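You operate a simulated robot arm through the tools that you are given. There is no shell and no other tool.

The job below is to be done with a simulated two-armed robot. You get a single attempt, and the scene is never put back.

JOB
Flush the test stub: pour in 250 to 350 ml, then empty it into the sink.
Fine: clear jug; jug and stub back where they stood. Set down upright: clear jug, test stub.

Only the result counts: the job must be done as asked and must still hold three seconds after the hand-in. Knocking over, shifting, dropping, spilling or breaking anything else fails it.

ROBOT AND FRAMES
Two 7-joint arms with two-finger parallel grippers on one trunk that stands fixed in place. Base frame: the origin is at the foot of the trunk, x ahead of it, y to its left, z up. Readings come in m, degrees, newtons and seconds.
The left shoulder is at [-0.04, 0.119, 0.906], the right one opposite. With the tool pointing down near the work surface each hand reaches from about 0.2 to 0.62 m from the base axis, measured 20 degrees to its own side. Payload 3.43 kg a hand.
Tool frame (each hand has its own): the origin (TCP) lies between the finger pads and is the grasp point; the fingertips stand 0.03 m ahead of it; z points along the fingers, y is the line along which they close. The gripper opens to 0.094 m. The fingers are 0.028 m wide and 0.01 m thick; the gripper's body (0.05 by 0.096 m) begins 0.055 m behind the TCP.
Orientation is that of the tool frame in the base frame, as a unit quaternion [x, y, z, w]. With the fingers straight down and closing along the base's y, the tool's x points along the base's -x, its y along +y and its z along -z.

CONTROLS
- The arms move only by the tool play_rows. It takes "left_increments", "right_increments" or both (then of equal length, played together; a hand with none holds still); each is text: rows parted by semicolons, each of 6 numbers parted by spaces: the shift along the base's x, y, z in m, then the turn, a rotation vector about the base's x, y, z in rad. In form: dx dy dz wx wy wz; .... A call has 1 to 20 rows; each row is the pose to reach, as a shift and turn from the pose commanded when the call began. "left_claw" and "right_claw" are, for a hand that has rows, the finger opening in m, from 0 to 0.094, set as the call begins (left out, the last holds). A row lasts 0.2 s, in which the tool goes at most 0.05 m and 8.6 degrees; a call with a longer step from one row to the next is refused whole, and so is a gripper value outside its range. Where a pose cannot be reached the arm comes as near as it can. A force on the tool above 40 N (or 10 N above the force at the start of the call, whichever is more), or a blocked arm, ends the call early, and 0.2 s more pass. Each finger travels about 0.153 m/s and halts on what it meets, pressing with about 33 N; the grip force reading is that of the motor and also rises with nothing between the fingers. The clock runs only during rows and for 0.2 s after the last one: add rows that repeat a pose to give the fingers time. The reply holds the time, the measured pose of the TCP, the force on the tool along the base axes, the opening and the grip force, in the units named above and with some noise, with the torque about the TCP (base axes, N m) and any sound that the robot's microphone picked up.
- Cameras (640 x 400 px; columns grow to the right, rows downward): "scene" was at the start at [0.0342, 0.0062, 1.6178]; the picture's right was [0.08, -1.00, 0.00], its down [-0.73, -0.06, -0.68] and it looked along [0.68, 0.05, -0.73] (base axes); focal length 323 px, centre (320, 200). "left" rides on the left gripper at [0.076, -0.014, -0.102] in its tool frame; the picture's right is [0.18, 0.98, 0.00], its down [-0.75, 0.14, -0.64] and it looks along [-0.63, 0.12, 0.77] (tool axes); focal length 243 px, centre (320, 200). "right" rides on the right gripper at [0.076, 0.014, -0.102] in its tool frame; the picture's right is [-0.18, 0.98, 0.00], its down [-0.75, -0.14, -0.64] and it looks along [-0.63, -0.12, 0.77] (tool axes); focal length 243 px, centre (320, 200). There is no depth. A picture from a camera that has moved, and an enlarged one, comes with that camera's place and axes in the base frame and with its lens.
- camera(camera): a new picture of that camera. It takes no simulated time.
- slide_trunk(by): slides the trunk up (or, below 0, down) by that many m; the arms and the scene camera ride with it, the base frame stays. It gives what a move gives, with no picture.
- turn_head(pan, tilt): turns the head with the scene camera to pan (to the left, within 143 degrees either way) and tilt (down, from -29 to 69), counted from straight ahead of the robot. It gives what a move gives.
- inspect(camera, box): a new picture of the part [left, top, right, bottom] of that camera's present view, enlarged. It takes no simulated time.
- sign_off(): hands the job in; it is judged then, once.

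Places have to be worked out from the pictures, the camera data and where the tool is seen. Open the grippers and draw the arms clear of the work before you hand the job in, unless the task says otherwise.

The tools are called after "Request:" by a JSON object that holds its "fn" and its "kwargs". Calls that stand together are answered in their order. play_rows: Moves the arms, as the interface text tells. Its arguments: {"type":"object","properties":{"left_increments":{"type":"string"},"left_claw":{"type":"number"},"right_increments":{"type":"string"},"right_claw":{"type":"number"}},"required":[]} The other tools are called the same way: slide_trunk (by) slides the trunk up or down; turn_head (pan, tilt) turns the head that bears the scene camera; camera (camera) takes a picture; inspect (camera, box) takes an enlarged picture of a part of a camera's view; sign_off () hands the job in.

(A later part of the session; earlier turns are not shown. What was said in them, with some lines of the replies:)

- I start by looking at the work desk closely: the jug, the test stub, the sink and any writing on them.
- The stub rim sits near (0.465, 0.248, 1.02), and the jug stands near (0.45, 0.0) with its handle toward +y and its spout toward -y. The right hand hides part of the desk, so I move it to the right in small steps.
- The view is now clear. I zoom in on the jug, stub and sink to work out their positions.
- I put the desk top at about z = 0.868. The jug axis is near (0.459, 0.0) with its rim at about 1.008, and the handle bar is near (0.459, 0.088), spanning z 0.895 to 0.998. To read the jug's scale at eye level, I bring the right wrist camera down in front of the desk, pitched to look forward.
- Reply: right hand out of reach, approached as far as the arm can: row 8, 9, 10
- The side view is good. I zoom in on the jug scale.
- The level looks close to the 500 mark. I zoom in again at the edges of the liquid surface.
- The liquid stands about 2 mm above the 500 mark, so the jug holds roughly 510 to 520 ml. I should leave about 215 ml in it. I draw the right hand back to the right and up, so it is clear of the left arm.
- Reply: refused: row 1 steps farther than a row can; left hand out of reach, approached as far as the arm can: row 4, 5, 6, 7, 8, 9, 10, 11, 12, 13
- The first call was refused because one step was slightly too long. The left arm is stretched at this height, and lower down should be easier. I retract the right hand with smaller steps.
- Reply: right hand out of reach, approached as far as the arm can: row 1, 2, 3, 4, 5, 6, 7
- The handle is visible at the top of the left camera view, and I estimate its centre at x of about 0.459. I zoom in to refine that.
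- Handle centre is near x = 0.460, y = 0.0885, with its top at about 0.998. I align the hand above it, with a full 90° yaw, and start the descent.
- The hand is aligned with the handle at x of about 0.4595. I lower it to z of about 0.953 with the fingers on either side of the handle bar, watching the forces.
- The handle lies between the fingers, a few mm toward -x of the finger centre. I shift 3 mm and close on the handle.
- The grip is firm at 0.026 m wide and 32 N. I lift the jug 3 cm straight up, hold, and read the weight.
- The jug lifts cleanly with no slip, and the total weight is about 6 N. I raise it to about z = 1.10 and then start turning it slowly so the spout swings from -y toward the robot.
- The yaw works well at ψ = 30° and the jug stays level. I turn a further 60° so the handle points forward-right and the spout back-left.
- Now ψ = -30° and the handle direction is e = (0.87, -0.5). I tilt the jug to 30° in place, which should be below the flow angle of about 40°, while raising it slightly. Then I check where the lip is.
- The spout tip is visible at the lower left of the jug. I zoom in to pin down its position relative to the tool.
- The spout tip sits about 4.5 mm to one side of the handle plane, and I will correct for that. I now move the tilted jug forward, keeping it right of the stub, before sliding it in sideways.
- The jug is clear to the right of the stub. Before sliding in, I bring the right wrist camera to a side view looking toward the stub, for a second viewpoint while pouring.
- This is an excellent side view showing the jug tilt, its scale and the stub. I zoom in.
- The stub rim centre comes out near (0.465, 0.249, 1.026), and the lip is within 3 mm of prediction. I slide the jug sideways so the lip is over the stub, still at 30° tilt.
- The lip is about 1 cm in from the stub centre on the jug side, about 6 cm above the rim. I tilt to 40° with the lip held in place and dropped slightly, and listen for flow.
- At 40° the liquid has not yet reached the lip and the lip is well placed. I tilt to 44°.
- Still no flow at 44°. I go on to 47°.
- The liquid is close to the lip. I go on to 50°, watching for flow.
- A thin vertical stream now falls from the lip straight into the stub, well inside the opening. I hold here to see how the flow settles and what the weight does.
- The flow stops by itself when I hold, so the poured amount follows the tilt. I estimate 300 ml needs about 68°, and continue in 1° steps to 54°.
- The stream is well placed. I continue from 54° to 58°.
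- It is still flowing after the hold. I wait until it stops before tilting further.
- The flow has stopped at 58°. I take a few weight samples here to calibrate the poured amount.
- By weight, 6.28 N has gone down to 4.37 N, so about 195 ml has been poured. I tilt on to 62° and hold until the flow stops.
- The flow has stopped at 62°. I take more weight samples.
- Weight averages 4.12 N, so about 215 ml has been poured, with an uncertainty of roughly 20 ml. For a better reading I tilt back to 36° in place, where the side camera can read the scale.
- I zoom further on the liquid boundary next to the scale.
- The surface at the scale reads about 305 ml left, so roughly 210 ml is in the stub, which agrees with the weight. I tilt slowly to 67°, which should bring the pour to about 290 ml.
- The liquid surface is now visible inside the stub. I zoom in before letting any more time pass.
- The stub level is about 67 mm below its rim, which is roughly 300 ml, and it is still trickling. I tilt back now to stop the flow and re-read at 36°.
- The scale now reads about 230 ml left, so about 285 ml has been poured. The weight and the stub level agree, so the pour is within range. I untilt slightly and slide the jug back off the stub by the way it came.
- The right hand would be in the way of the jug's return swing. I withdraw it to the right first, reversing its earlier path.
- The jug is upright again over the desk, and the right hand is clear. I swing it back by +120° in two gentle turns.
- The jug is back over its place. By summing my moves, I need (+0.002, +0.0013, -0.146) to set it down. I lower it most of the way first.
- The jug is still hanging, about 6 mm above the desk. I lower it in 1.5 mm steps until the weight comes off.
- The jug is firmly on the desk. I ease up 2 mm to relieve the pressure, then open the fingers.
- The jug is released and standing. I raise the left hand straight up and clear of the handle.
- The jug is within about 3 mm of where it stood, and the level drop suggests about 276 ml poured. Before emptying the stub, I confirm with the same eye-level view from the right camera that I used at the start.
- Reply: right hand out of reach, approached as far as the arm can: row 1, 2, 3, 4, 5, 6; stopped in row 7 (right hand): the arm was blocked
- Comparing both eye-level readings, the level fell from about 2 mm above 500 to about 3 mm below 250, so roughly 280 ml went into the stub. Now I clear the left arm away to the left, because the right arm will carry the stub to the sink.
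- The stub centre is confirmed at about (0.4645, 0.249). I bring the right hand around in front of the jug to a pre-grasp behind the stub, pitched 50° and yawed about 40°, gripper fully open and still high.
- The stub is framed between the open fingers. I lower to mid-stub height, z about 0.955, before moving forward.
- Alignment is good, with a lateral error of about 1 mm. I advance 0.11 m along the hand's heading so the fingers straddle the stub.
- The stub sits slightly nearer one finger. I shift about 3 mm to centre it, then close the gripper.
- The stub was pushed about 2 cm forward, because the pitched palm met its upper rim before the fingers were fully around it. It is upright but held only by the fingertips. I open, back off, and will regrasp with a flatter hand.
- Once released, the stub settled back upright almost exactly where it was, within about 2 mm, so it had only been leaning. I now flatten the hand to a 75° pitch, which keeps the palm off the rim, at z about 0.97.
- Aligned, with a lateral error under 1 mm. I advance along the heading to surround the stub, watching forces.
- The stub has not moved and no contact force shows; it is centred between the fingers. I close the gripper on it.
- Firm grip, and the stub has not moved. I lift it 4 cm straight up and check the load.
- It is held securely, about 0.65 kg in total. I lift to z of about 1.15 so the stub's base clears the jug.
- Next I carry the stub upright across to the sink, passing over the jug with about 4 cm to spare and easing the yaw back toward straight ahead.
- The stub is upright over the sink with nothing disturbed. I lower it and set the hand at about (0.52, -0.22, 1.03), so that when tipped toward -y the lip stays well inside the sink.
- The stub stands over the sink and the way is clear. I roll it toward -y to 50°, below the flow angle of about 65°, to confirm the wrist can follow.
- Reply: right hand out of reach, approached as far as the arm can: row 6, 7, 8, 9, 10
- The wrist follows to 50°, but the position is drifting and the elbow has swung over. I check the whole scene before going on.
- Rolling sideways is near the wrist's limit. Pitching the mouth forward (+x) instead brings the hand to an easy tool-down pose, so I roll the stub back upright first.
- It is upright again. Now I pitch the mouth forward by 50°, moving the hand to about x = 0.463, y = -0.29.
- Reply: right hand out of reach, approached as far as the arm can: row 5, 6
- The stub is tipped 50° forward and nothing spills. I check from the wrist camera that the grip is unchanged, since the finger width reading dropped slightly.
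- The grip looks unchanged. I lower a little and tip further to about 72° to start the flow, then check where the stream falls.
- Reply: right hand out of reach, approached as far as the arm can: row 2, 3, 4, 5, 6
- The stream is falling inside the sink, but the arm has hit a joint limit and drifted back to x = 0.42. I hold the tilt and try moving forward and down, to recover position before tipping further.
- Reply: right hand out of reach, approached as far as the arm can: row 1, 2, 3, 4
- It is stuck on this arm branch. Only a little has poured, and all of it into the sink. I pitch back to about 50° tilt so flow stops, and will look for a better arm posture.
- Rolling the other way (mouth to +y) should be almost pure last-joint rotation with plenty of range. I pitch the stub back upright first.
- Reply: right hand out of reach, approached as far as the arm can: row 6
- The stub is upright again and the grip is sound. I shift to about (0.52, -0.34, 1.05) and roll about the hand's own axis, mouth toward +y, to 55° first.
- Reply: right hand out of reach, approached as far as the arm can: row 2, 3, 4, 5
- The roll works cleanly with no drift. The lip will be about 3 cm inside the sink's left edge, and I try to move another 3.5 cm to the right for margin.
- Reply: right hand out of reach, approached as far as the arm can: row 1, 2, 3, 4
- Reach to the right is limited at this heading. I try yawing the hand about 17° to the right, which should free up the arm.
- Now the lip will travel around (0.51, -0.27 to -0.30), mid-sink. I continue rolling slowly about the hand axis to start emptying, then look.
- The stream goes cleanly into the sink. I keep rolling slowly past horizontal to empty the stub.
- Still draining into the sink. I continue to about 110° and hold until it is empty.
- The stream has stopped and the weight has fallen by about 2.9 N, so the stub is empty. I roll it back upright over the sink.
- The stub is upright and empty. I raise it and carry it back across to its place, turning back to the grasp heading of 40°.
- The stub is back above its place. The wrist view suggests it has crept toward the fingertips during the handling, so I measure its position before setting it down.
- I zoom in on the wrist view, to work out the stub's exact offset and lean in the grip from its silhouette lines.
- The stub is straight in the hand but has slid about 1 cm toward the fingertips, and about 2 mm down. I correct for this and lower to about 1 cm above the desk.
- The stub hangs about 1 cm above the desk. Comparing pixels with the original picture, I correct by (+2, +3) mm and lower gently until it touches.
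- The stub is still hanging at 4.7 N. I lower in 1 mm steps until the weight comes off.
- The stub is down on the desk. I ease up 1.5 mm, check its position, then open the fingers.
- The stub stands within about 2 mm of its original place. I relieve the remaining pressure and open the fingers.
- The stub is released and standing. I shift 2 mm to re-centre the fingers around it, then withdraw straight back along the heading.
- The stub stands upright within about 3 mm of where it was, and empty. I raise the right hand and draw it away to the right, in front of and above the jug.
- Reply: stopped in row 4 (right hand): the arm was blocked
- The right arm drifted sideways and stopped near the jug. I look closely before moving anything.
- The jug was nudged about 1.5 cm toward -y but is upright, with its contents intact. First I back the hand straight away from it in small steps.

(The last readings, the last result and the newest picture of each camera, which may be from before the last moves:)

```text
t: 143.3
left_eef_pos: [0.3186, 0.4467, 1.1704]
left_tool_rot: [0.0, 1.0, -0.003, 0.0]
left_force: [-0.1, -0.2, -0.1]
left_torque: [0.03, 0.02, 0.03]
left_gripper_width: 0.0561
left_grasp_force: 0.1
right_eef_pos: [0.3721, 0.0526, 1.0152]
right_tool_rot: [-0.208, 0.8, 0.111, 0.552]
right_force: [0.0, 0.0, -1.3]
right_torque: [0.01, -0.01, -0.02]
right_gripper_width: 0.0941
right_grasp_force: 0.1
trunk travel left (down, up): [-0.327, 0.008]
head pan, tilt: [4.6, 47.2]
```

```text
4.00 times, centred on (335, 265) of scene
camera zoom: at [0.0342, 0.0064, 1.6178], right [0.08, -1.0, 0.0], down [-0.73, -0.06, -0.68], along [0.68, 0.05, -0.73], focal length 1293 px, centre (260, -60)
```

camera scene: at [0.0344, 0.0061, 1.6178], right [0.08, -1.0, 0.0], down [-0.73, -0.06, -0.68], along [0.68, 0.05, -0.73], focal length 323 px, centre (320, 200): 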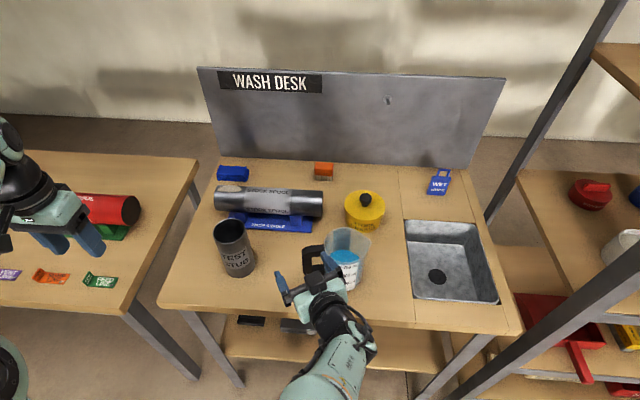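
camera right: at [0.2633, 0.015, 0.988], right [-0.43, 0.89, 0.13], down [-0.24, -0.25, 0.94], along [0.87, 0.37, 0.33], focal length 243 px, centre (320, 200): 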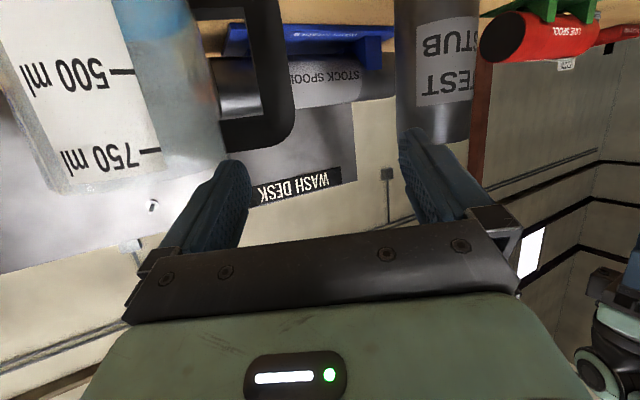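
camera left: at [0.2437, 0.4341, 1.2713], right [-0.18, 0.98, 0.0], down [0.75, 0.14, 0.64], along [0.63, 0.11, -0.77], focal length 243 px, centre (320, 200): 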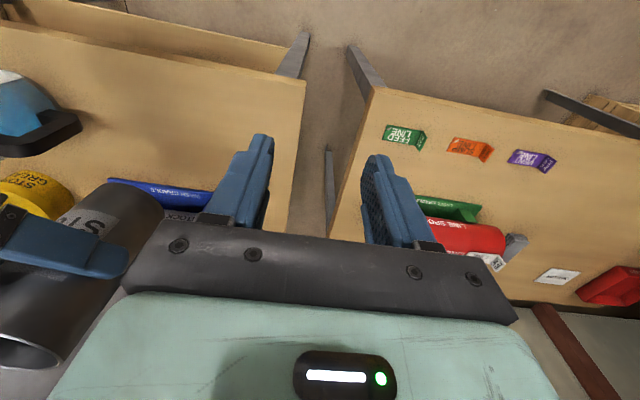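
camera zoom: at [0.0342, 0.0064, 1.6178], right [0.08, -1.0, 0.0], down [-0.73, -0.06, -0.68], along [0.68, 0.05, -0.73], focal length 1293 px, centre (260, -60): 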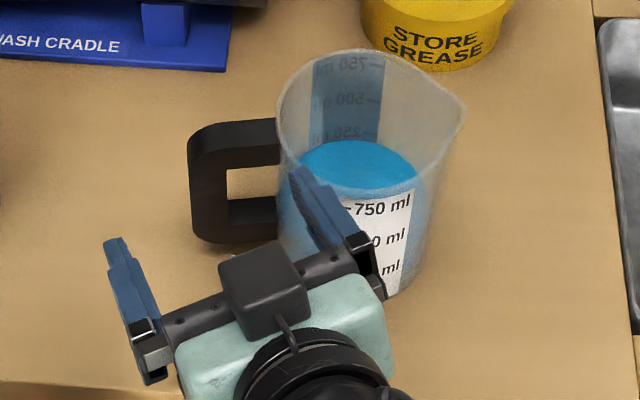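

The jug has not moved further. I continue backing the hand toward the robot.

Request:
{"fn": "play_rows", "kwargs": {"right_increments": "-0.015 0 0 0 0 0; -0.03 0 0 0 0 0; -0.03 0 0 0 0 0"}}

Request:
{"fn": "inspect", "kwargs": {"camera": "scene", "box": [270, 215, 400, 315]}}

```text
t: 144.0
left_eef_pos: [0.3191, 0.4472, 1.1694]
left_tool_rot: [0.0, 1.0, -0.003, 0.001]
left_force: [-0.5, 0.4, -1.1]
left_torque: [0.01, 0.0, -0.03]
left_gripper_width: 0.056
left_grasp_force: 0.0
right_eef_pos: [0.3596, 0.0162, 0.9976]
right_tool_rot: [-0.175, 0.819, 0.076, 0.541]
right_force: [0.7, 0.3, -0.1]
right_torque: [0.01, -0.02, -0.01]
right_gripper_width: 0.094
right_grasp_force: 0.0
trunk travel left (down, up): [-0.327, 0.008]
head pan, tilt: [4.6, 47.2]
stopped in row 3 (right hand): the arm was blocked; the commanded pose is now the measured one
```

```text
4.00 times, centred on (335, 265) of scene
camera zoom: at [0.0342, 0.0063, 1.6178], right [0.08, -1.0, 0.0], down [-0.73, -0.06, -0.68], along [0.68, 0.05, -0.73], focal length 1293 px, centre (260, -60)
```

zoom: 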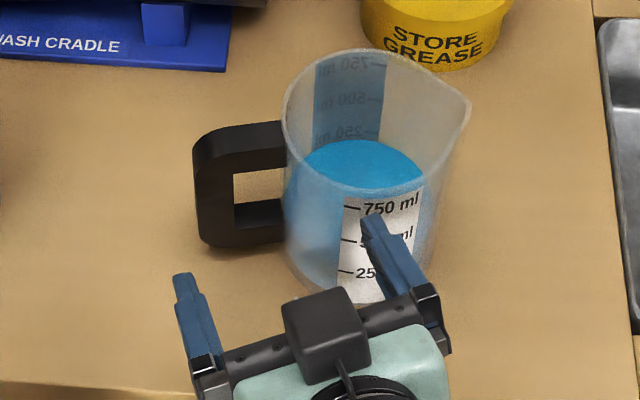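

The arm is cramped against the body at this flat pitch. Pointing the hand more downward should free the wrist and pull the fingertips off the jug, so I try that in small steps.

Request:
{"fn": "play_rows", "kwargs": {"right_increments": "0 0 0.004 -0.04 0.09 0; 0 0 0.008 -0.08 0.18 0; 0 0 0.012 -0.12 0.27 0"}}

Request:
{"fn": "inspect", "kwargs": {"camera": "scene", "box": [270, 215, 400, 315]}}

Request:
{"fn": "camera", "kwargs": {"camera": "right"}}

```text
t: 144.8
left_eef_pos: [0.3177, 0.4457, 1.1701]
left_tool_rot: [-0.001, 1.0, -0.003, 0.001]
left_force: [-1.3, 0.1, 0.5]
left_torque: [0.01, -0.01, 0.0]
left_gripper_width: 0.0559
left_grasp_force: 0.1
right_eef_pos: [0.3588, 0.0192, 1.0112]
right_tool_rot: [-0.199, 0.887, 0.053, 0.413]
right_force: [1.1, 0.1, 0.9]
right_torque: [0.03, 0.0, 0.0]
right_gripper_width: 0.0937
right_grasp_force: 0.0
trunk travel left (down, up): [-0.327, 0.008]
head pan, tilt: [4.6, 47.2]
```

```text
4.00 times, centred on (335, 265) of scene
camera zoom: at [0.0343, 0.0061, 1.6177], right [0.08, -1.0, 0.0], down [-0.73, -0.06, -0.68], along [0.68, 0.06, -0.73], focal length 1293 px, centre (260, -60)
```

zoom: 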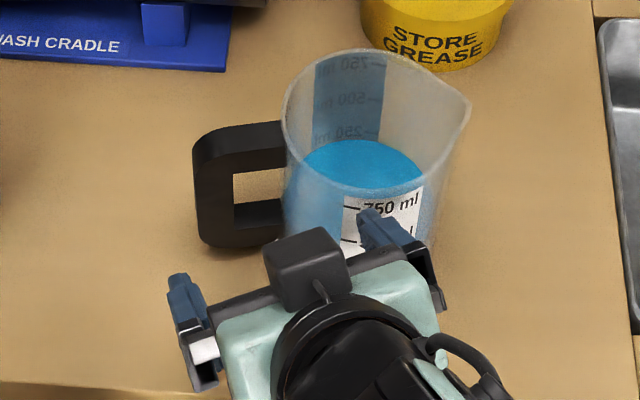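

```text
taken
camera right: at [0.2354, -0.0196, 1.0192], right [-0.28, 0.96, 0.07], down [0.03, -0.06, 1.0], along [0.96, 0.28, -0.02], focal length 243 px, centre (320, 200)
```

right: 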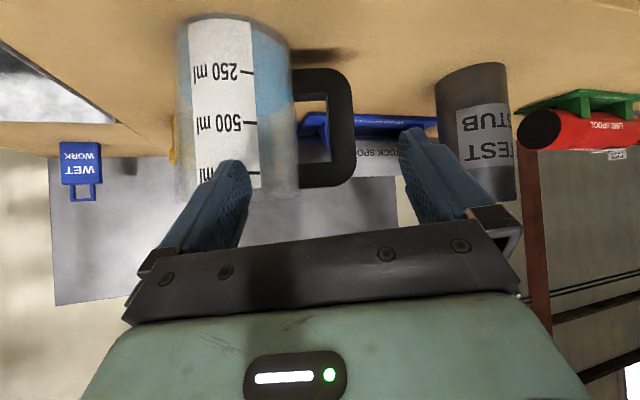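

That freed it and the jug stayed still. I raise the hand straight up clear of the jug rim.

Request:
{"fn": "play_rows", "kwargs": {"right_increments": "-0.002 0 0.015 0 0 0; -0.004 0 0.03 0 0 0; -0.006 0 0.05 0 0 0; -0.008 0 0.07 0 0 0; -0.01 0 0.09 0 0 0; -0.01 0 0.09 0 0 0"}}

Request:
{"fn": "camera", "kwargs": {"camera": "scene"}}

Request:
{"fn": "inspect", "kwargs": {"camera": "scene", "box": [285, 220, 381, 300]}}

```text
t: 146.2
left_eef_pos: [0.3197, 0.4476, 1.1697]
left_tool_rot: [0.0, 1.0, -0.002, -0.001]
left_force: [0.5, 0.2, -0.5]
left_torque: [0.0, 0.0, 0.0]
left_gripper_width: 0.056
left_grasp_force: 0.0
right_eef_pos: [0.3486, 0.0171, 1.1007]
right_tool_rot: [-0.197, 0.887, 0.052, 0.414]
right_force: [0.1, 0.1, -0.6]
right_torque: [-0.01, 0.03, 0.0]
right_gripper_width: 0.0939
right_grasp_force: 0.1
trunk travel left (down, up): [-0.327, 0.008]
head pan, tilt: [4.6, 47.2]
```

```text
taken
camera scene: at [0.0343, 0.0063, 1.6178], right [0.08, -1.0, 0.0], down [-0.73, -0.06, -0.68], along [0.68, 0.05, -0.73], focal length 323 px, centre (320, 200)
```

scene: 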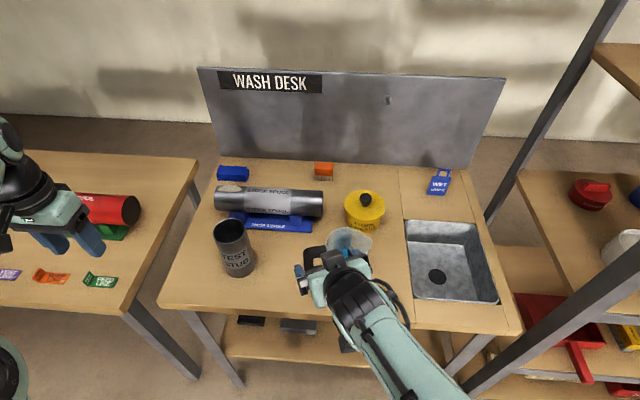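

```text
5.00 times, centred on (333, 260) of scene
camera zoom: at [0.0343, 0.0063, 1.6178], right [0.08, -1.0, 0.0], down [-0.73, -0.06, -0.68], along [0.68, 0.05, -0.73], focal length 1617 px, centre (255, -100)
```

zoom: 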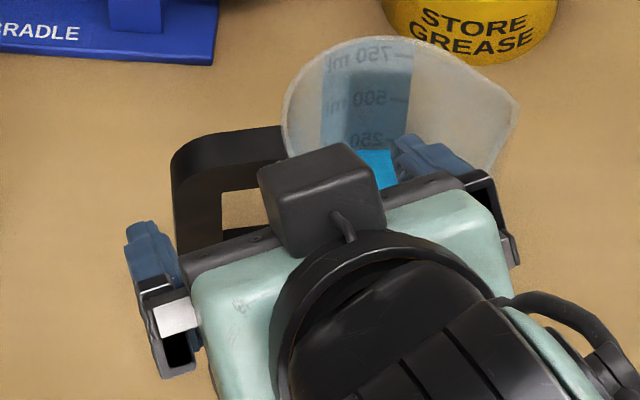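

The hand is above the jug and clear. I move it away to the right side, at height.

Request:
{"fn": "play_rows", "kwargs": {"right_increments": "-0.01 -0.03 0.005 0 0 -0.05; -0.02 -0.06 0.01 0 0 -0.1; -0.03 -0.1 0.01 0 0 -0.16; -0.04 -0.14 0.01 0 0 -0.22; -0.05 -0.18 0.01 0 0 -0.28; -0.06 -0.22 0.01 0 0 -0.34; -0.065 -0.25 0.01 0 0 -0.4; -0.07 -0.27 0.01 0 0 -0.43; -0.07 -0.27 0.01 0 0 -0.43"}}

Request:
{"fn": "camera", "kwargs": {"camera": "scene"}}

Request:
{"fn": "inspect", "kwargs": {"camera": "scene", "box": [285, 220, 381, 300]}}

```text
t: 148.2
left_eef_pos: [0.3196, 0.4484, 1.1688]
left_tool_rot: [0.0, 1.0, -0.002, 0.001]
left_force: [-1.0, 0.3, 0.7]
left_torque: [-0.01, 0.0, 0.0]
left_gripper_width: 0.0562
left_grasp_force: 0.1
right_eef_pos: [0.2788, -0.2529, 1.1104]
right_tool_rot: [-0.003, 0.909, -0.039, 0.415]
right_force: [0.2, 0.0, -0.4]
right_torque: [-0.01, 0.01, 0.02]
right_gripper_width: 0.0939
right_grasp_force: 0.0
trunk travel left (down, up): [-0.327, 0.008]
head pan, tilt: [4.6, 47.2]
```

```text
taken
camera scene: at [0.0343, 0.0065, 1.6178], right [0.08, -1.0, 0.0], down [-0.73, -0.06, -0.68], along [0.68, 0.05, -0.73], focal length 323 px, centre (320, 200)
```

scene: 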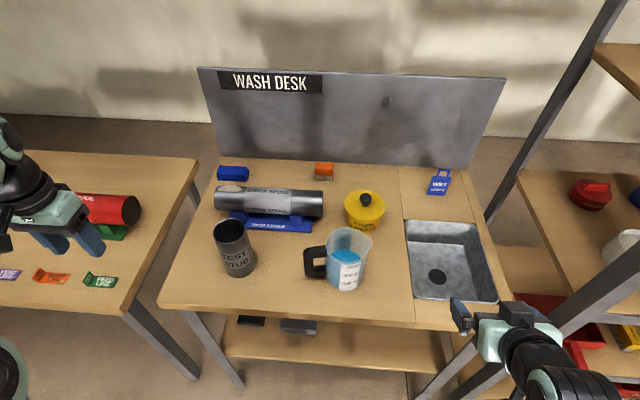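

```text
5.00 times, centred on (333, 260) of scene
camera zoom: at [0.0343, 0.0065, 1.6178], right [0.08, -1.0, 0.0], down [-0.73, -0.06, -0.68], along [0.68, 0.05, -0.73], focal length 1617 px, centre (255, -100)
```

zoom: 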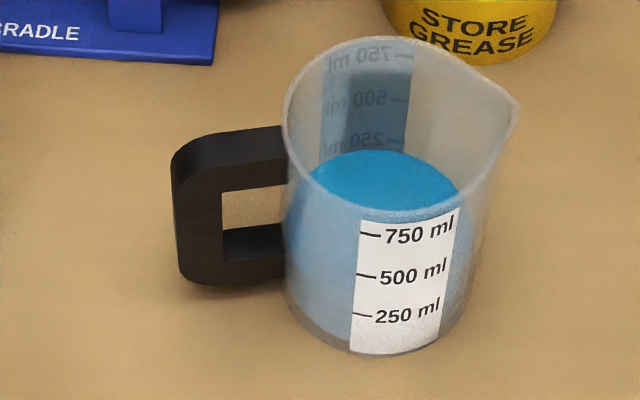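

The jug stands upright but is about 2 cm off and turned roughly 12°. I will regrasp its handle with the left hand and put it back, starting by bringing the left hand above the handle at a safe height.

Request:
{"fn": "play_rows", "kwargs": {"left_increments": "0.009 -0.027 0.005 0 0 0.127; 0.018 -0.055 0.01 0 0 0.254; 0.027 -0.082 0.01 0 0 0.381; 0.036 -0.109 0.01 0 0 0.508; 0.045 -0.137 0.01 0 0 0.635; 0.054 -0.164 0.01 0 0 0.762; 0.063 -0.191 0.01 0 0 0.889; 0.071 -0.219 0.005 0 0 1.016; 0.08 -0.246 0 0 0 1.143; 0.089 -0.274 -0.005 0 0 1.27; 0.098 -0.301 -0.01 0 0 1.397; 0.107 -0.328 -0.015 0 0 1.524; 0.116 -0.356 -0.02 0 0 1.651; 0.125 -0.383 -0.03 0 0 1.78; 0.125 -0.383 -0.03 0 0 1.78", "left_claw": 0.07}}

Request:
{"fn": "camera", "kwargs": {"camera": "left"}}

Request:
{"fn": "camera", "kwargs": {"camera": "scene"}}

```text
t: 151.4
left_eef_pos: [0.4444, 0.0632, 1.1384]
left_tool_rot: [0.778, -0.629, 0.002, -0.002]
left_force: [0.2, 0.0, 0.4]
left_torque: [-0.02, 0.04, 0.01]
left_gripper_width: 0.07
left_grasp_force: 0.1
right_eef_pos: [0.2788, -0.2515, 1.1106]
right_tool_rot: [-0.002, 0.909, -0.039, 0.415]
right_force: [0.1, -0.1, 0.2]
right_torque: [0.03, 0.0, 0.02]
right_gripper_width: 0.0938
right_grasp_force: 0.0
trunk travel left (down, up): [-0.327, 0.008]
head pan, tilt: [4.6, 47.2]
```

```text
taken
camera left: at [0.4745, -0.008, 1.2402], right [-0.92, -0.39, -0.01], down [-0.3, 0.71, 0.64], along [-0.24, 0.59, -0.77], focal length 243 px, centre (320, 200)
```

left: 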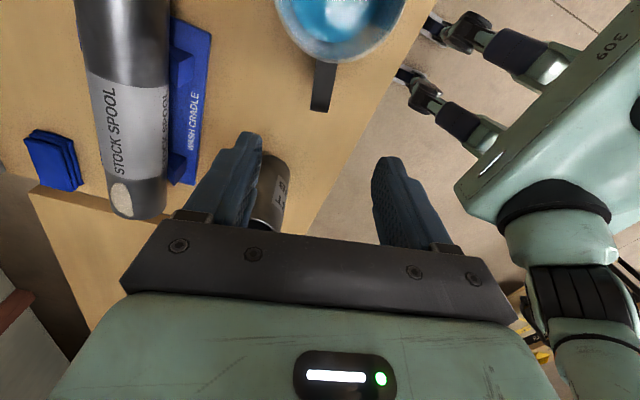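

```text
taken
camera scene: at [0.0339, 0.0068, 1.6178], right [0.08, -1.0, 0.0], down [-0.73, -0.06, -0.68], along [0.68, 0.05, -0.73], focal length 323 px, centre (320, 200)
```

scene: 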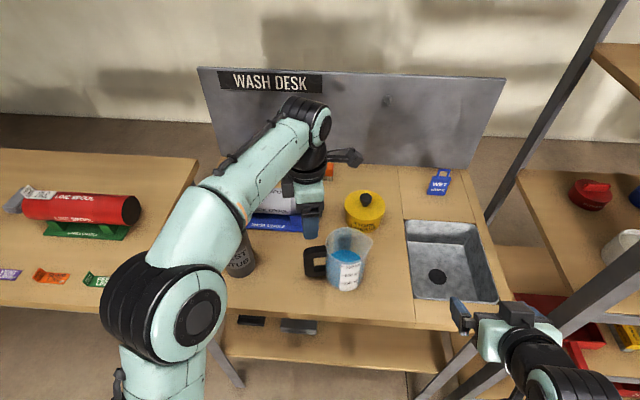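

The left hand is above the handle. I zoom in on the handle to refine its centre and direction.

Request:
{"fn": "inspect", "kwargs": {"camera": "left", "box": [260, 0, 388, 120]}}

```text
3.33 times, centred on (324, 60) of left
camera zoom: at [0.4745, -0.008, 1.2402], right [-0.92, -0.39, -0.01], down [-0.3, 0.71, 0.64], along [-0.24, 0.59, -0.77], focal length 809 px, centre (307, 667)
```

zoom: 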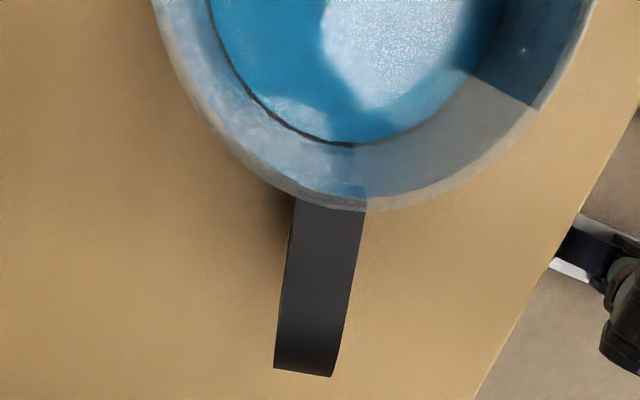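

The handle bar centre is near (0.446, 0.063), pointing at about 103°. I adjust slightly and descend around it to z of about 0.954.

Request:
{"fn": "play_rows", "kwargs": {"left_increments": "0.0016 0 -0.03 0 0 0.015; 0.0016 0 -0.065 0 0 0.02; 0.0016 0 -0.1 0 0 0.02; 0.0016 0 -0.1 0 0 0.02", "left_claw": 0.07}}

Request:
{"fn": "inspect", "kwargs": {"camera": "left", "box": [200, 60, 460, 260]}}

```text
t: 152.4
left_eef_pos: [0.4455, 0.063, 1.0373]
left_tool_rot: [0.784, -0.621, 0.002, -0.002]
left_force: [0.3, -0.5, -0.6]
left_torque: [-0.02, -0.02, -0.03]
left_gripper_width: 0.0701
left_grasp_force: 0.0
right_eef_pos: [0.2779, -0.2525, 1.111]
right_tool_rot: [-0.003, 0.909, -0.037, 0.416]
right_force: [1.2, 0.2, 0.2]
right_torque: [0.03, 0.01, -0.01]
right_gripper_width: 0.0942
right_grasp_force: 0.0
trunk travel left (down, up): [-0.327, 0.008]
head pan, tilt: [4.6, 47.2]
```

```text
2.00 times, centred on (330, 160) of left
camera zoom: at [0.4768, -0.0069, 1.1395], right [-0.92, -0.4, -0.01], down [-0.31, 0.7, 0.64], along [-0.26, 0.59, -0.77], focal length 485 px, centre (300, 280)
```

zoom: 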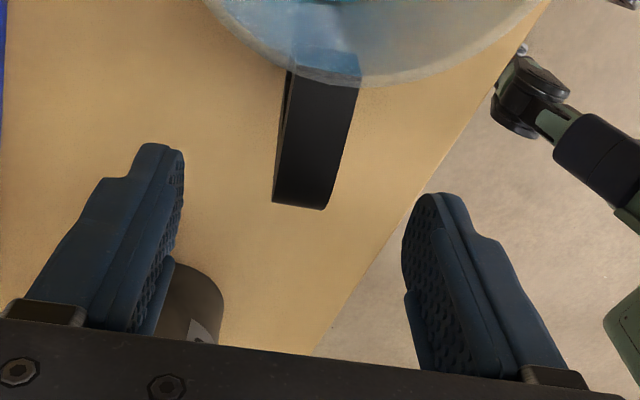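

The handle is centred between the fingers. I lower the last 8 cm and close on it.

Request:
{"fn": "play_rows", "kwargs": {"left_increments": "0 0 -0.03 0 0 0; 0 0 -0.06 0 0 0; 0 0 -0.083 0 0 0; 0 0 -0.083 0 0 0", "left_claw": 0.07}}

Request:
{"fn": "inspect", "kwargs": {"camera": "left", "box": [200, 100, 460, 260]}}

Request:
{"fn": "inspect", "kwargs": {"camera": "scene", "box": [260, 160, 388, 300]}}

```text
t: 153.4
left_eef_pos: [0.4452, 0.0632, 0.9529]
left_tool_rot: [0.783, -0.622, 0.002, -0.002]
left_force: [0.4, -0.2, 0.1]
left_torque: [0.0, 0.03, 0.01]
left_gripper_width: 0.0698
left_grasp_force: 0.0
right_eef_pos: [0.2785, -0.2523, 1.1101]
right_tool_rot: [-0.002, 0.909, -0.038, 0.415]
right_force: [0.1, -0.1, 0.1]
right_torque: [0.0, -0.02, 0.01]
right_gripper_width: 0.0935
right_grasp_force: 0.0
trunk travel left (down, up): [-0.327, 0.008]
head pan, tilt: [4.6, 47.2]
```

```text
2.46 times, centred on (330, 180) of left
camera zoom: at [0.4764, -0.0064, 1.0559], right [-0.92, -0.4, 0.0], down [-0.31, 0.7, 0.64], along [-0.26, 0.59, -0.77], focal length 597 px, centre (295, 249)
```

zoom: 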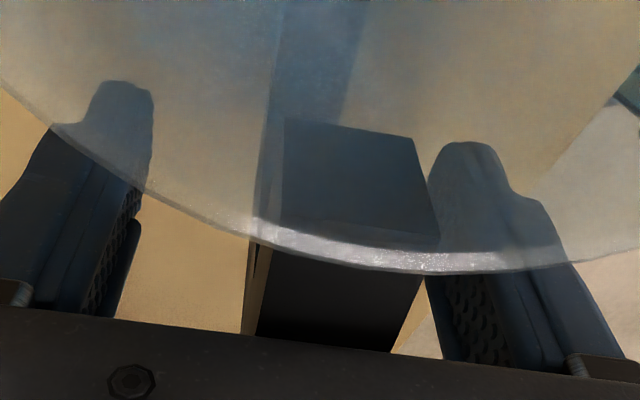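

```text
2.86 times, centred on (324, 230) of scene
camera zoom: at [0.034, 0.0063, 1.6178], right [0.08, -1.0, 0.0], down [-0.73, -0.06, -0.68], along [0.68, 0.05, -0.73], focal length 924 px, centre (309, 114)
```

zoom: 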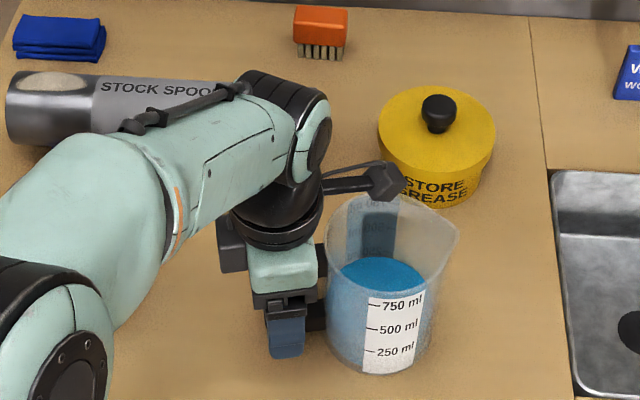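

The handle is between the fingers. I shift 3 mm to centre on it and close.

Request:
{"fn": "play_rows", "kwargs": {"left_increments": "-0.0028 -0.0012 0 0 0 0; -0.0028 -0.0012 0 0 0 0", "left_claw": 0.05}}

Request:
{"fn": "play_rows", "kwargs": {"left_increments": "0 0 0 0 0 0; 0 0 0 0 0 0; 0 0 0 0 0 0; 0 0 0 0 0 0", "left_claw": 0.0}}

Request:
{"fn": "play_rows", "kwargs": {"left_increments": "0 0 0.01 0 0 0; 0 0 0.02 0 0 0; 0 0 0.03 0 0 0; 0 0 0.03 0 0 0; 0 0 0.03 0 0 0"}}

Request:
{"fn": "inspect", "kwargs": {"camera": "scene", "box": [260, 160, 388, 300]}}

```text
t: 154.0
left_eef_pos: [0.4417, 0.0629, 0.9546]
left_tool_rot: [0.783, -0.621, 0.001, -0.002]
left_force: [-1.0, -0.2, -0.3]
left_torque: [-0.02, 0.04, -0.04]
left_gripper_width: 0.05
left_grasp_force: 0.1
right_eef_pos: [0.2779, -0.2525, 1.1105]
right_tool_rot: [-0.002, 0.909, -0.038, 0.415]
right_force: [0.8, 0.2, -0.4]
right_torque: [-0.02, 0.02, 0.0]
right_gripper_width: 0.0943
right_grasp_force: 0.1
trunk travel left (down, up): [-0.327, 0.008]
head pan, tilt: [4.6, 47.2]
```

```text
t: 155.0
left_eef_pos: [0.4427, 0.0635, 0.9546]
left_tool_rot: [0.783, -0.621, 0.002, -0.002]
left_force: [1.5, 0.1, 2.4]
left_torque: [-0.3, 0.07, 0.16]
left_gripper_width: 0.0263
left_grasp_force: 33.2
right_eef_pos: [0.2791, -0.2522, 1.1098]
right_tool_rot: [-0.003, 0.909, -0.037, 0.416]
right_force: [-0.1, 0.3, 0.2]
right_torque: [0.06, 0.01, 0.01]
right_gripper_width: 0.0941
right_grasp_force: 0.0
trunk travel left (down, up): [-0.327, 0.008]
head pan, tilt: [4.6, 47.2]
```

```text
t: 156.2
left_eef_pos: [0.4429, 0.0627, 0.9866]
left_tool_rot: [0.783, -0.622, 0.002, -0.002]
left_force: [0.2, -0.9, -4.6]
left_torque: [0.22, 0.04, 0.01]
left_gripper_width: 0.0264
left_grasp_force: 33.2
right_eef_pos: [0.2782, -0.2533, 1.1105]
right_tool_rot: [-0.001, 0.909, -0.039, 0.415]
right_force: [0.0, 0.1, -0.1]
right_torque: [-0.02, 0.0, 0.01]
right_gripper_width: 0.0939
right_grasp_force: 0.0
trunk travel left (down, up): [-0.327, 0.008]
head pan, tilt: [4.6, 47.2]
```

```text
2.86 times, centred on (324, 230) of scene
camera zoom: at [0.0344, 0.0062, 1.6178], right [0.08, -1.0, 0.0], down [-0.73, -0.06, -0.68], along [0.68, 0.05, -0.73], focal length 924 px, centre (309, 114)
```

zoom: 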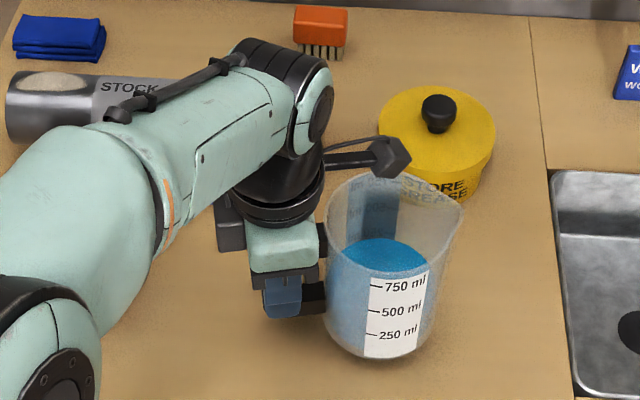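

The jug is held and lifted. I move it back by (+18, +26) mm and turn it -13° to its original pose, still 3 cm up.

Request:
{"fn": "play_rows", "kwargs": {"left_increments": "0.005 0.007 0 0 0 -0.06; 0.01 0.014 0 0 0 -0.12; 0.015 0.021 0 0 0 -0.18; 0.0182 0.0257 0 0 0 -0.2292; 0.0182 0.0257 0 0 0 -0.2292; 0.0182 0.0257 0 0 0 -0.2292"}}

Request:
{"fn": "inspect", "kwargs": {"camera": "scene", "box": [260, 160, 388, 300]}}

```text
t: 157.6
left_eef_pos: [0.4615, 0.0883, 0.9868]
left_tool_rot: [-0.707, 0.707, -0.002, 0.002]
left_force: [-0.5, 0.3, -3.5]
left_torque: [0.2, 0.03, 0.04]
left_gripper_width: 0.026
left_grasp_force: 33.1
right_eef_pos: [0.2789, -0.2523, 1.1104]
right_tool_rot: [-0.002, 0.909, -0.038, 0.415]
right_force: [-0.1, 0.3, -0.3]
right_torque: [0.02, 0.03, -0.01]
right_gripper_width: 0.0938
right_grasp_force: 0.1
trunk travel left (down, up): [-0.327, 0.008]
head pan, tilt: [4.6, 47.2]
```

```text
2.86 times, centred on (324, 230) of scene
camera zoom: at [0.0345, 0.0063, 1.6178], right [0.08, -1.0, 0.0], down [-0.73, -0.06, -0.68], along [0.68, 0.05, -0.73], focal length 924 px, centre (309, 114)
```

zoom: 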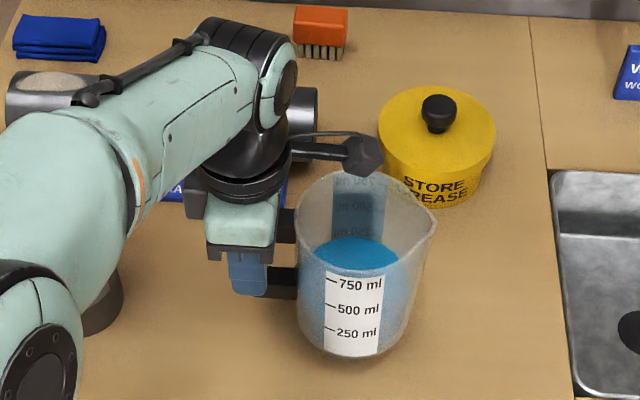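

Compared with my first lift picture, the jug is about 2 mm too far in +x and +y. I correct that and lower it.

Request:
{"fn": "play_rows", "kwargs": {"left_increments": "-0.002 -0.002 0 0 0 0; -0.002 -0.002 -0.01 0 0 0; -0.002 -0.002 -0.02 0 0 0; -0.002 -0.002 -0.027 0 0 0; -0.002 -0.002 -0.029 0 0 0; -0.002 -0.002 -0.029 0 0 0"}}

Request:
{"fn": "play_rows", "kwargs": {"left_increments": "0 0 -0.001 0 0 0; 0 0 -0.001 0 0 0"}}

Request:
{"fn": "inspect", "kwargs": {"camera": "scene", "box": [285, 220, 381, 300]}}

```text
t: 159.0
left_eef_pos: [0.4591, 0.0858, 0.9572]
left_tool_rot: [-0.707, 0.707, -0.001, 0.001]
left_force: [0.0, 0.1, -3.4]
left_torque: [0.21, -0.03, 0.01]
left_gripper_width: 0.0262
left_grasp_force: 33.3
right_eef_pos: [0.2793, -0.2531, 1.111]
right_tool_rot: [-0.003, 0.909, -0.037, 0.416]
right_force: [-0.6, 0.1, 0.1]
right_torque: [-0.01, 0.01, 0.02]
right_gripper_width: 0.0939
right_grasp_force: 0.1
trunk travel left (down, up): [-0.327, 0.008]
head pan, tilt: [4.6, 47.2]
```

```text
t: 159.6
left_eef_pos: [0.4582, 0.0864, 0.9561]
left_tool_rot: [0.708, -0.707, 0.001, -0.002]
left_force: [-0.5, -0.7, -3.8]
left_torque: [0.2, 0.01, 0.04]
left_gripper_width: 0.026
left_grasp_force: 32.9
right_eef_pos: [0.2795, -0.2532, 1.1092]
right_tool_rot: [-0.002, 0.909, -0.038, 0.415]
right_force: [-0.2, 0.4, 0.0]
right_torque: [-0.01, 0.0, -0.01]
right_gripper_width: 0.0941
right_grasp_force: 0.1
trunk travel left (down, up): [-0.327, 0.008]
head pan, tilt: [4.6, 47.2]
```

```text
5.00 times, centred on (333, 260) of scene
camera zoom: at [0.0345, 0.0062, 1.6178], right [0.08, -1.0, 0.0], down [-0.73, -0.06, -0.68], along [0.68, 0.05, -0.73], focal length 1617 px, centre (255, -100)
```

zoom: 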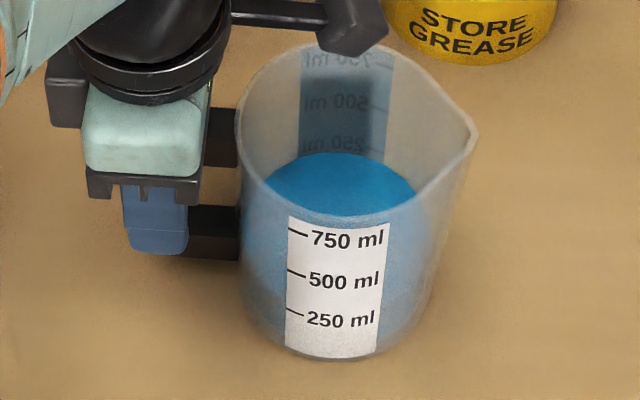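

The jug now matches its original picture within a pixel or two. It is just above the desk, and I lower it the last millimetres.

Request:
{"fn": "play_rows", "kwargs": {"left_increments": "0 0 -0.001 0 0 0; 0 0 -0.0015 0 0 0"}}

Request:
{"fn": "play_rows", "kwargs": {"left_increments": "0 0 -0.001 0 0 0; 0 0 -0.001 0 0 0"}}

```text
t: 160.2
left_eef_pos: [0.4599, 0.0867, 0.9548]
left_tool_rot: [0.708, -0.707, 0.003, -0.001]
left_force: [0.7, 1.3, -2.1]
left_torque: [0.13, 0.01, 0.01]
left_gripper_width: 0.0262
left_grasp_force: 33.7
right_eef_pos: [0.2783, -0.2531, 1.1106]
right_tool_rot: [-0.002, 0.909, -0.038, 0.416]
right_force: [-0.8, -0.7, 0.3]
right_torque: [0.0, 0.01, -0.02]
right_gripper_width: 0.0945
right_grasp_force: 0.0
trunk travel left (down, up): [-0.327, 0.008]
head pan, tilt: [4.6, 47.2]
```

```text
t: 160.8
left_eef_pos: [0.4598, 0.0862, 0.9548]
left_tool_rot: [-0.707, 0.707, -0.003, 0.003]
left_force: [0.4, 0.2, 8.3]
left_torque: [-0.66, 0.57, 0.02]
left_gripper_width: 0.0262
left_grasp_force: 33.5
right_eef_pos: [0.2786, -0.2522, 1.1113]
right_tool_rot: [-0.002, 0.908, -0.038, 0.416]
right_force: [0.6, -0.2, 0.0]
right_torque: [-0.02, 0.02, -0.01]
right_gripper_width: 0.0941
right_grasp_force: 0.1
trunk travel left (down, up): [-0.327, 0.008]
head pan, tilt: [4.6, 47.2]
```

The jug is on the desk. I ease off 1 mm and open the fingers.

Request:
{"fn": "play_rows", "kwargs": {"left_increments": "0 0 0.001 0 0 0; 0 0 0.001 0 0 0"}}

Request:
{"fn": "play_rows", "kwargs": {"left_increments": "0 0 0 0 0 0; 0 0 0 0 0 0; 0 0 0 0 0 0", "left_claw": 0.06}}

Request:
{"fn": "inspect", "kwargs": {"camera": "scene", "box": [285, 220, 381, 300]}}

Request:
{"fn": "inspect", "kwargs": {"camera": "left", "box": [200, 100, 460, 260]}}

```text
t: 161.4
left_eef_pos: [0.4588, 0.086, 0.9551]
left_tool_rot: [-0.707, 0.707, -0.001, 0.003]
left_force: [2.6, 0.0, 1.8]
left_torque: [-0.31, 0.12, 0.18]
left_gripper_width: 0.0263
left_grasp_force: 32.6
right_eef_pos: [0.2791, -0.2538, 1.1095]
right_tool_rot: [-0.002, 0.909, -0.038, 0.415]
right_force: [0.3, 1.0, 0.1]
right_torque: [-0.03, 0.03, -0.01]
right_gripper_width: 0.0939
right_grasp_force: 0.1
trunk travel left (down, up): [-0.327, 0.008]
head pan, tilt: [4.6, 47.2]
```

```text
t: 162.2
left_eef_pos: [0.4594, 0.0863, 0.9552]
left_tool_rot: [-0.707, 0.708, -0.002, 0.003]
left_force: [-0.5, -0.3, 0.3]
left_torque: [0.02, 0.04, 0.02]
left_gripper_width: 0.0602
left_grasp_force: 0.0
right_eef_pos: [0.2793, -0.2533, 1.1099]
right_tool_rot: [-0.002, 0.909, -0.038, 0.415]
right_force: [-0.7, -0.1, 0.1]
right_torque: [0.01, 0.0, -0.05]
right_gripper_width: 0.0942
right_grasp_force: 0.1
trunk travel left (down, up): [-0.327, 0.008]
head pan, tilt: [4.6, 47.2]
```

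```text
5.00 times, centred on (333, 260) of scene
camera zoom: at [0.0342, 0.0062, 1.6178], right [0.08, -1.0, 0.0], down [-0.73, -0.06, -0.68], along [0.68, 0.05, -0.73], focal length 1617 px, centre (255, -100)
```

zoom: 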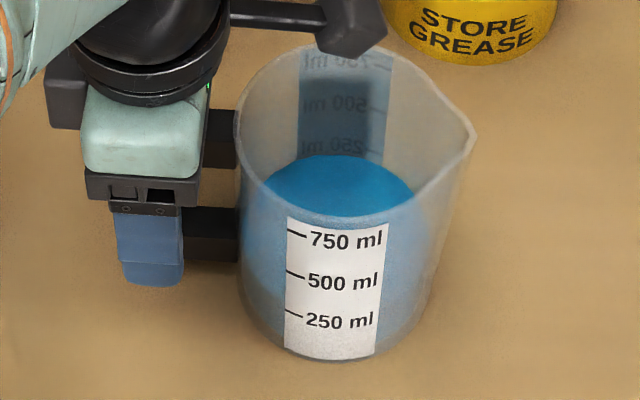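

```text
2.46 times, centred on (330, 180) of left
camera zoom: at [0.4736, 0.0109, 1.057], right [-0.98, -0.18, 0.0], down [-0.14, 0.75, 0.64], along [-0.11, 0.63, -0.77], focal length 597 px, centre (295, 249)
```

zoom: 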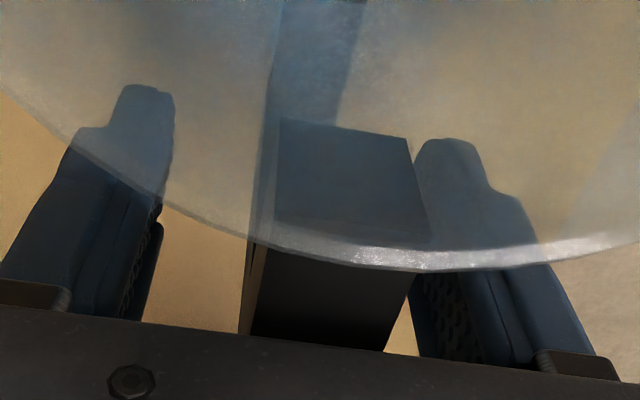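

The jug is back at its original spot. I centre the open fingers, then raise the left hand straight up and away to the left.

Request:
{"fn": "play_rows", "kwargs": {"left_increments": "-0.003 0 0 0 0 0; -0.003 0 0.015 0 0 0; -0.003 0 0.04 0 0 0; -0.003 0 0.075 0 0 0; -0.003 0 0.11 0 0 0; -0.003 0 0.15 0 0 0; -0.003 0 0.18 0 0 0; -0.003 0 0.18 0 0 0", "left_claw": 0.06}}

Request:
{"fn": "camera", "kwargs": {"camera": "scene"}}

```text
t: 164.0
left_eef_pos: [0.4564, 0.087, 1.133]
left_tool_rot: [0.707, -0.707, 0.001, -0.002]
left_force: [0.2, 0.8, 0.0]
left_torque: [0.03, 0.01, -0.02]
left_gripper_width: 0.0598
left_grasp_force: 0.1
right_eef_pos: [0.277, -0.2527, 1.1106]
right_tool_rot: [-0.002, 0.909, -0.038, 0.415]
right_force: [0.0, 0.3, 0.2]
right_torque: [0.03, 0.0, -0.02]
right_gripper_width: 0.0937
right_grasp_force: 0.0
trunk travel left (down, up): [-0.327, 0.008]
head pan, tilt: [4.6, 47.2]
```

```text
taken
camera scene: at [0.0342, 0.0063, 1.6178], right [0.08, -1.0, 0.0], down [-0.73, -0.06, -0.68], along [0.68, 0.05, -0.73], focal length 323 px, centre (320, 200)
```

scene: 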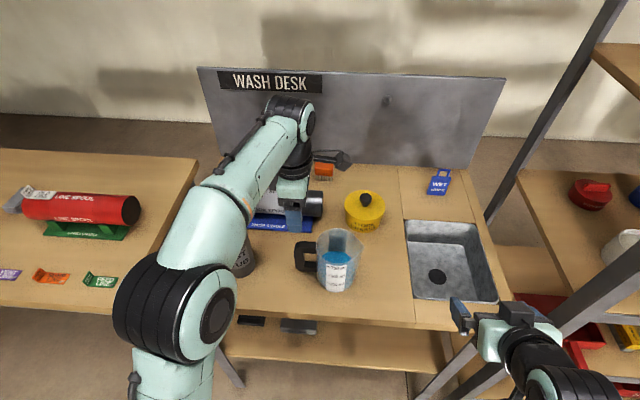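

Now I withdraw the left arm to its parked pose on the left and open its gripper fully.

Request:
{"fn": "play_rows", "kwargs": {"left_increments": "0 0.015 0.01 0 0 0; -0.005 0.04 0.02 0 0 -0.1; -0.012 0.07 0.03 0 0 -0.22; -0.022 0.1 0.035 0 0 -0.35; -0.034 0.13 0.035 0 0 -0.48; -0.048 0.16 0.035 0 0 -0.61; -0.062 0.19 0.035 0 0 -0.74; -0.076 0.22 0.035 0 0 -0.87; -0.09 0.25 0.035 0 0 -1.0; -0.104 0.28 0.035 0 0 -1.13; -0.118 0.31 0.035 0 0 -1.26; -0.13 0.34 0.035 0 0 -1.39; -0.137 0.36 0.035 0 0 -1.5; -0.137 0.36 0.035 0 0 -1.5708; -0.137 0.36 0.035 0 0 -1.5708", "left_claw": 0.094}}

Request:
{"fn": "camera", "kwargs": {"camera": "scene"}}

Request:
{"fn": "inspect", "kwargs": {"camera": "scene", "box": [200, 205, 296, 285]}}

Request:
{"fn": "inspect", "kwargs": {"camera": "scene", "box": [285, 220, 381, 300]}}

Request:
{"fn": "inspect", "kwargs": {"camera": "scene", "box": [150, 150, 520, 335]}}

```text
t: 167.2
left_eef_pos: [0.3202, 0.4462, 1.1702]
left_tool_rot: [0.001, 1.0, -0.003, 0.0]
left_force: [0.3, 0.6, 0.7]
left_torque: [-0.01, 0.0, -0.03]
left_gripper_width: 0.0941
left_grasp_force: 0.0
right_eef_pos: [0.2785, -0.2522, 1.1119]
right_tool_rot: [-0.002, 0.909, -0.038, 0.415]
right_force: [0.0, -0.5, 0.7]
right_torque: [-0.03, -0.03, 0.01]
right_gripper_width: 0.0938
right_grasp_force: 0.0
trunk travel left (down, up): [-0.327, 0.008]
head pan, tilt: [4.6, 47.2]
```

```text
taken
camera scene: at [0.0342, 0.0064, 1.6178], right [0.08, -1.0, 0.0], down [-0.73, -0.06, -0.68], along [0.68, 0.05, -0.73], focal length 323 px, centre (320, 200)
```

scene: 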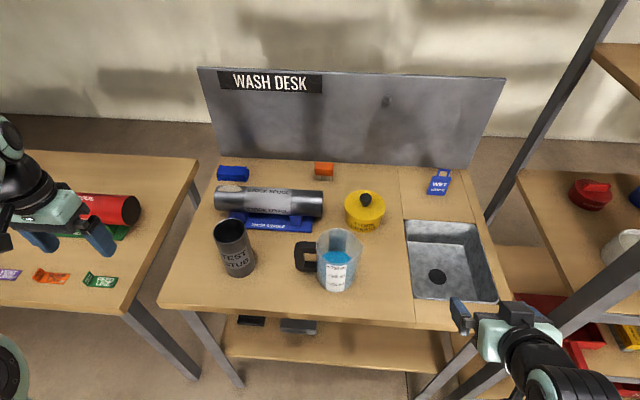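

```text
5.00 times, centred on (248, 245) of scene
camera zoom: at [0.0342, 0.0064, 1.6178], right [0.08, -1.0, 0.0], down [-0.73, -0.06, -0.68], along [0.68, 0.05, -0.73], focal length 1617 px, centre (680, -25)
```

zoom: 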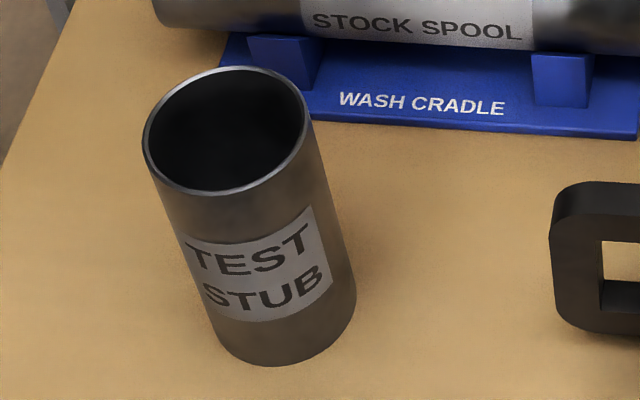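

```text
5.00 times, centred on (333, 260) of scene
camera zoom: at [0.0342, 0.0064, 1.6178], right [0.08, -1.0, 0.0], down [-0.73, -0.06, -0.68], along [0.68, 0.05, -0.73], focal length 1617 px, centre (255, -100)
```

zoom: 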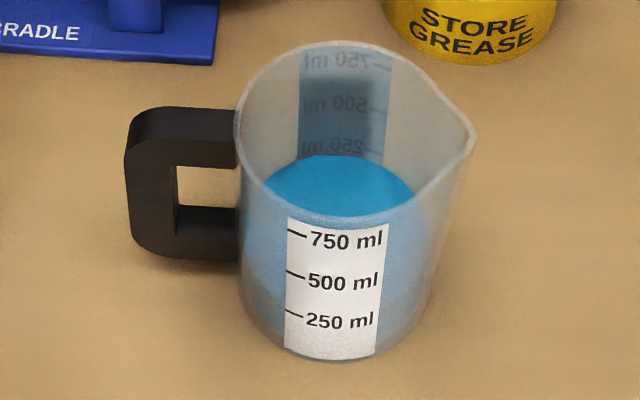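

```text
1.73 times, centred on (335, 242) of scene
camera zoom: at [0.0342, 0.0064, 1.6178], right [0.08, -1.0, 0.0], down [-0.73, -0.06, -0.68], along [0.68, 0.05, -0.73], focal length 559 px, centre (294, 126)
```

zoom: 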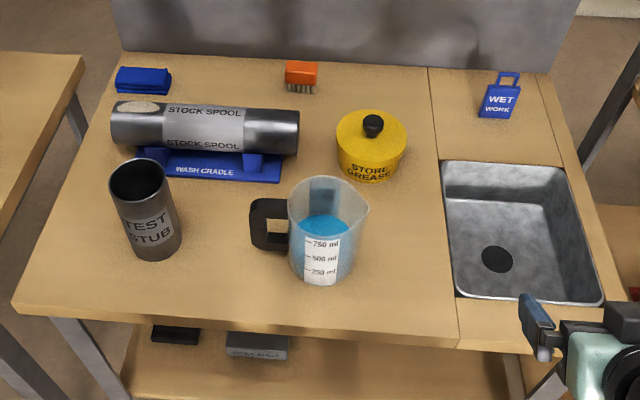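

Both vessels stand upright where they started: the jug within about 1 mm and the stub within about 3 mm. The stub is empty, no spills show on the desk, and both grippers are open and clear, so I hand the job in.

Request:
{"fn": "sign_off", "kwargs": {}}

```text
The job is handed in.
```

The test stub was flushed: I poured about 280 ml into it from the clear jug, then emptied it into the sink. The amount comes from the jug's scale and the weight change; individual readings ran from about 265 to 300 ml, all within the 250 to 350 ml you asked for.

- **End state:** Both vessels are upright. By comparison with the first pictures, the jug is within about 1 mm of where it stood and the stub within about 3 mm, turned slightly on its axis. The last pictures show no spills and nothing else moved. Both grippers are open and clear.
- **Stub bumped:** On my first attempt to grip the stub, the hand leaned it over by a few degrees. It settled back upright and nothing came out.
- **Jug nudged:** After setting the stub down, the right arm drifted and pushed the jug about 2 cm and turned it about 13°, still upright. I picked it up again with the left hand and put it back.
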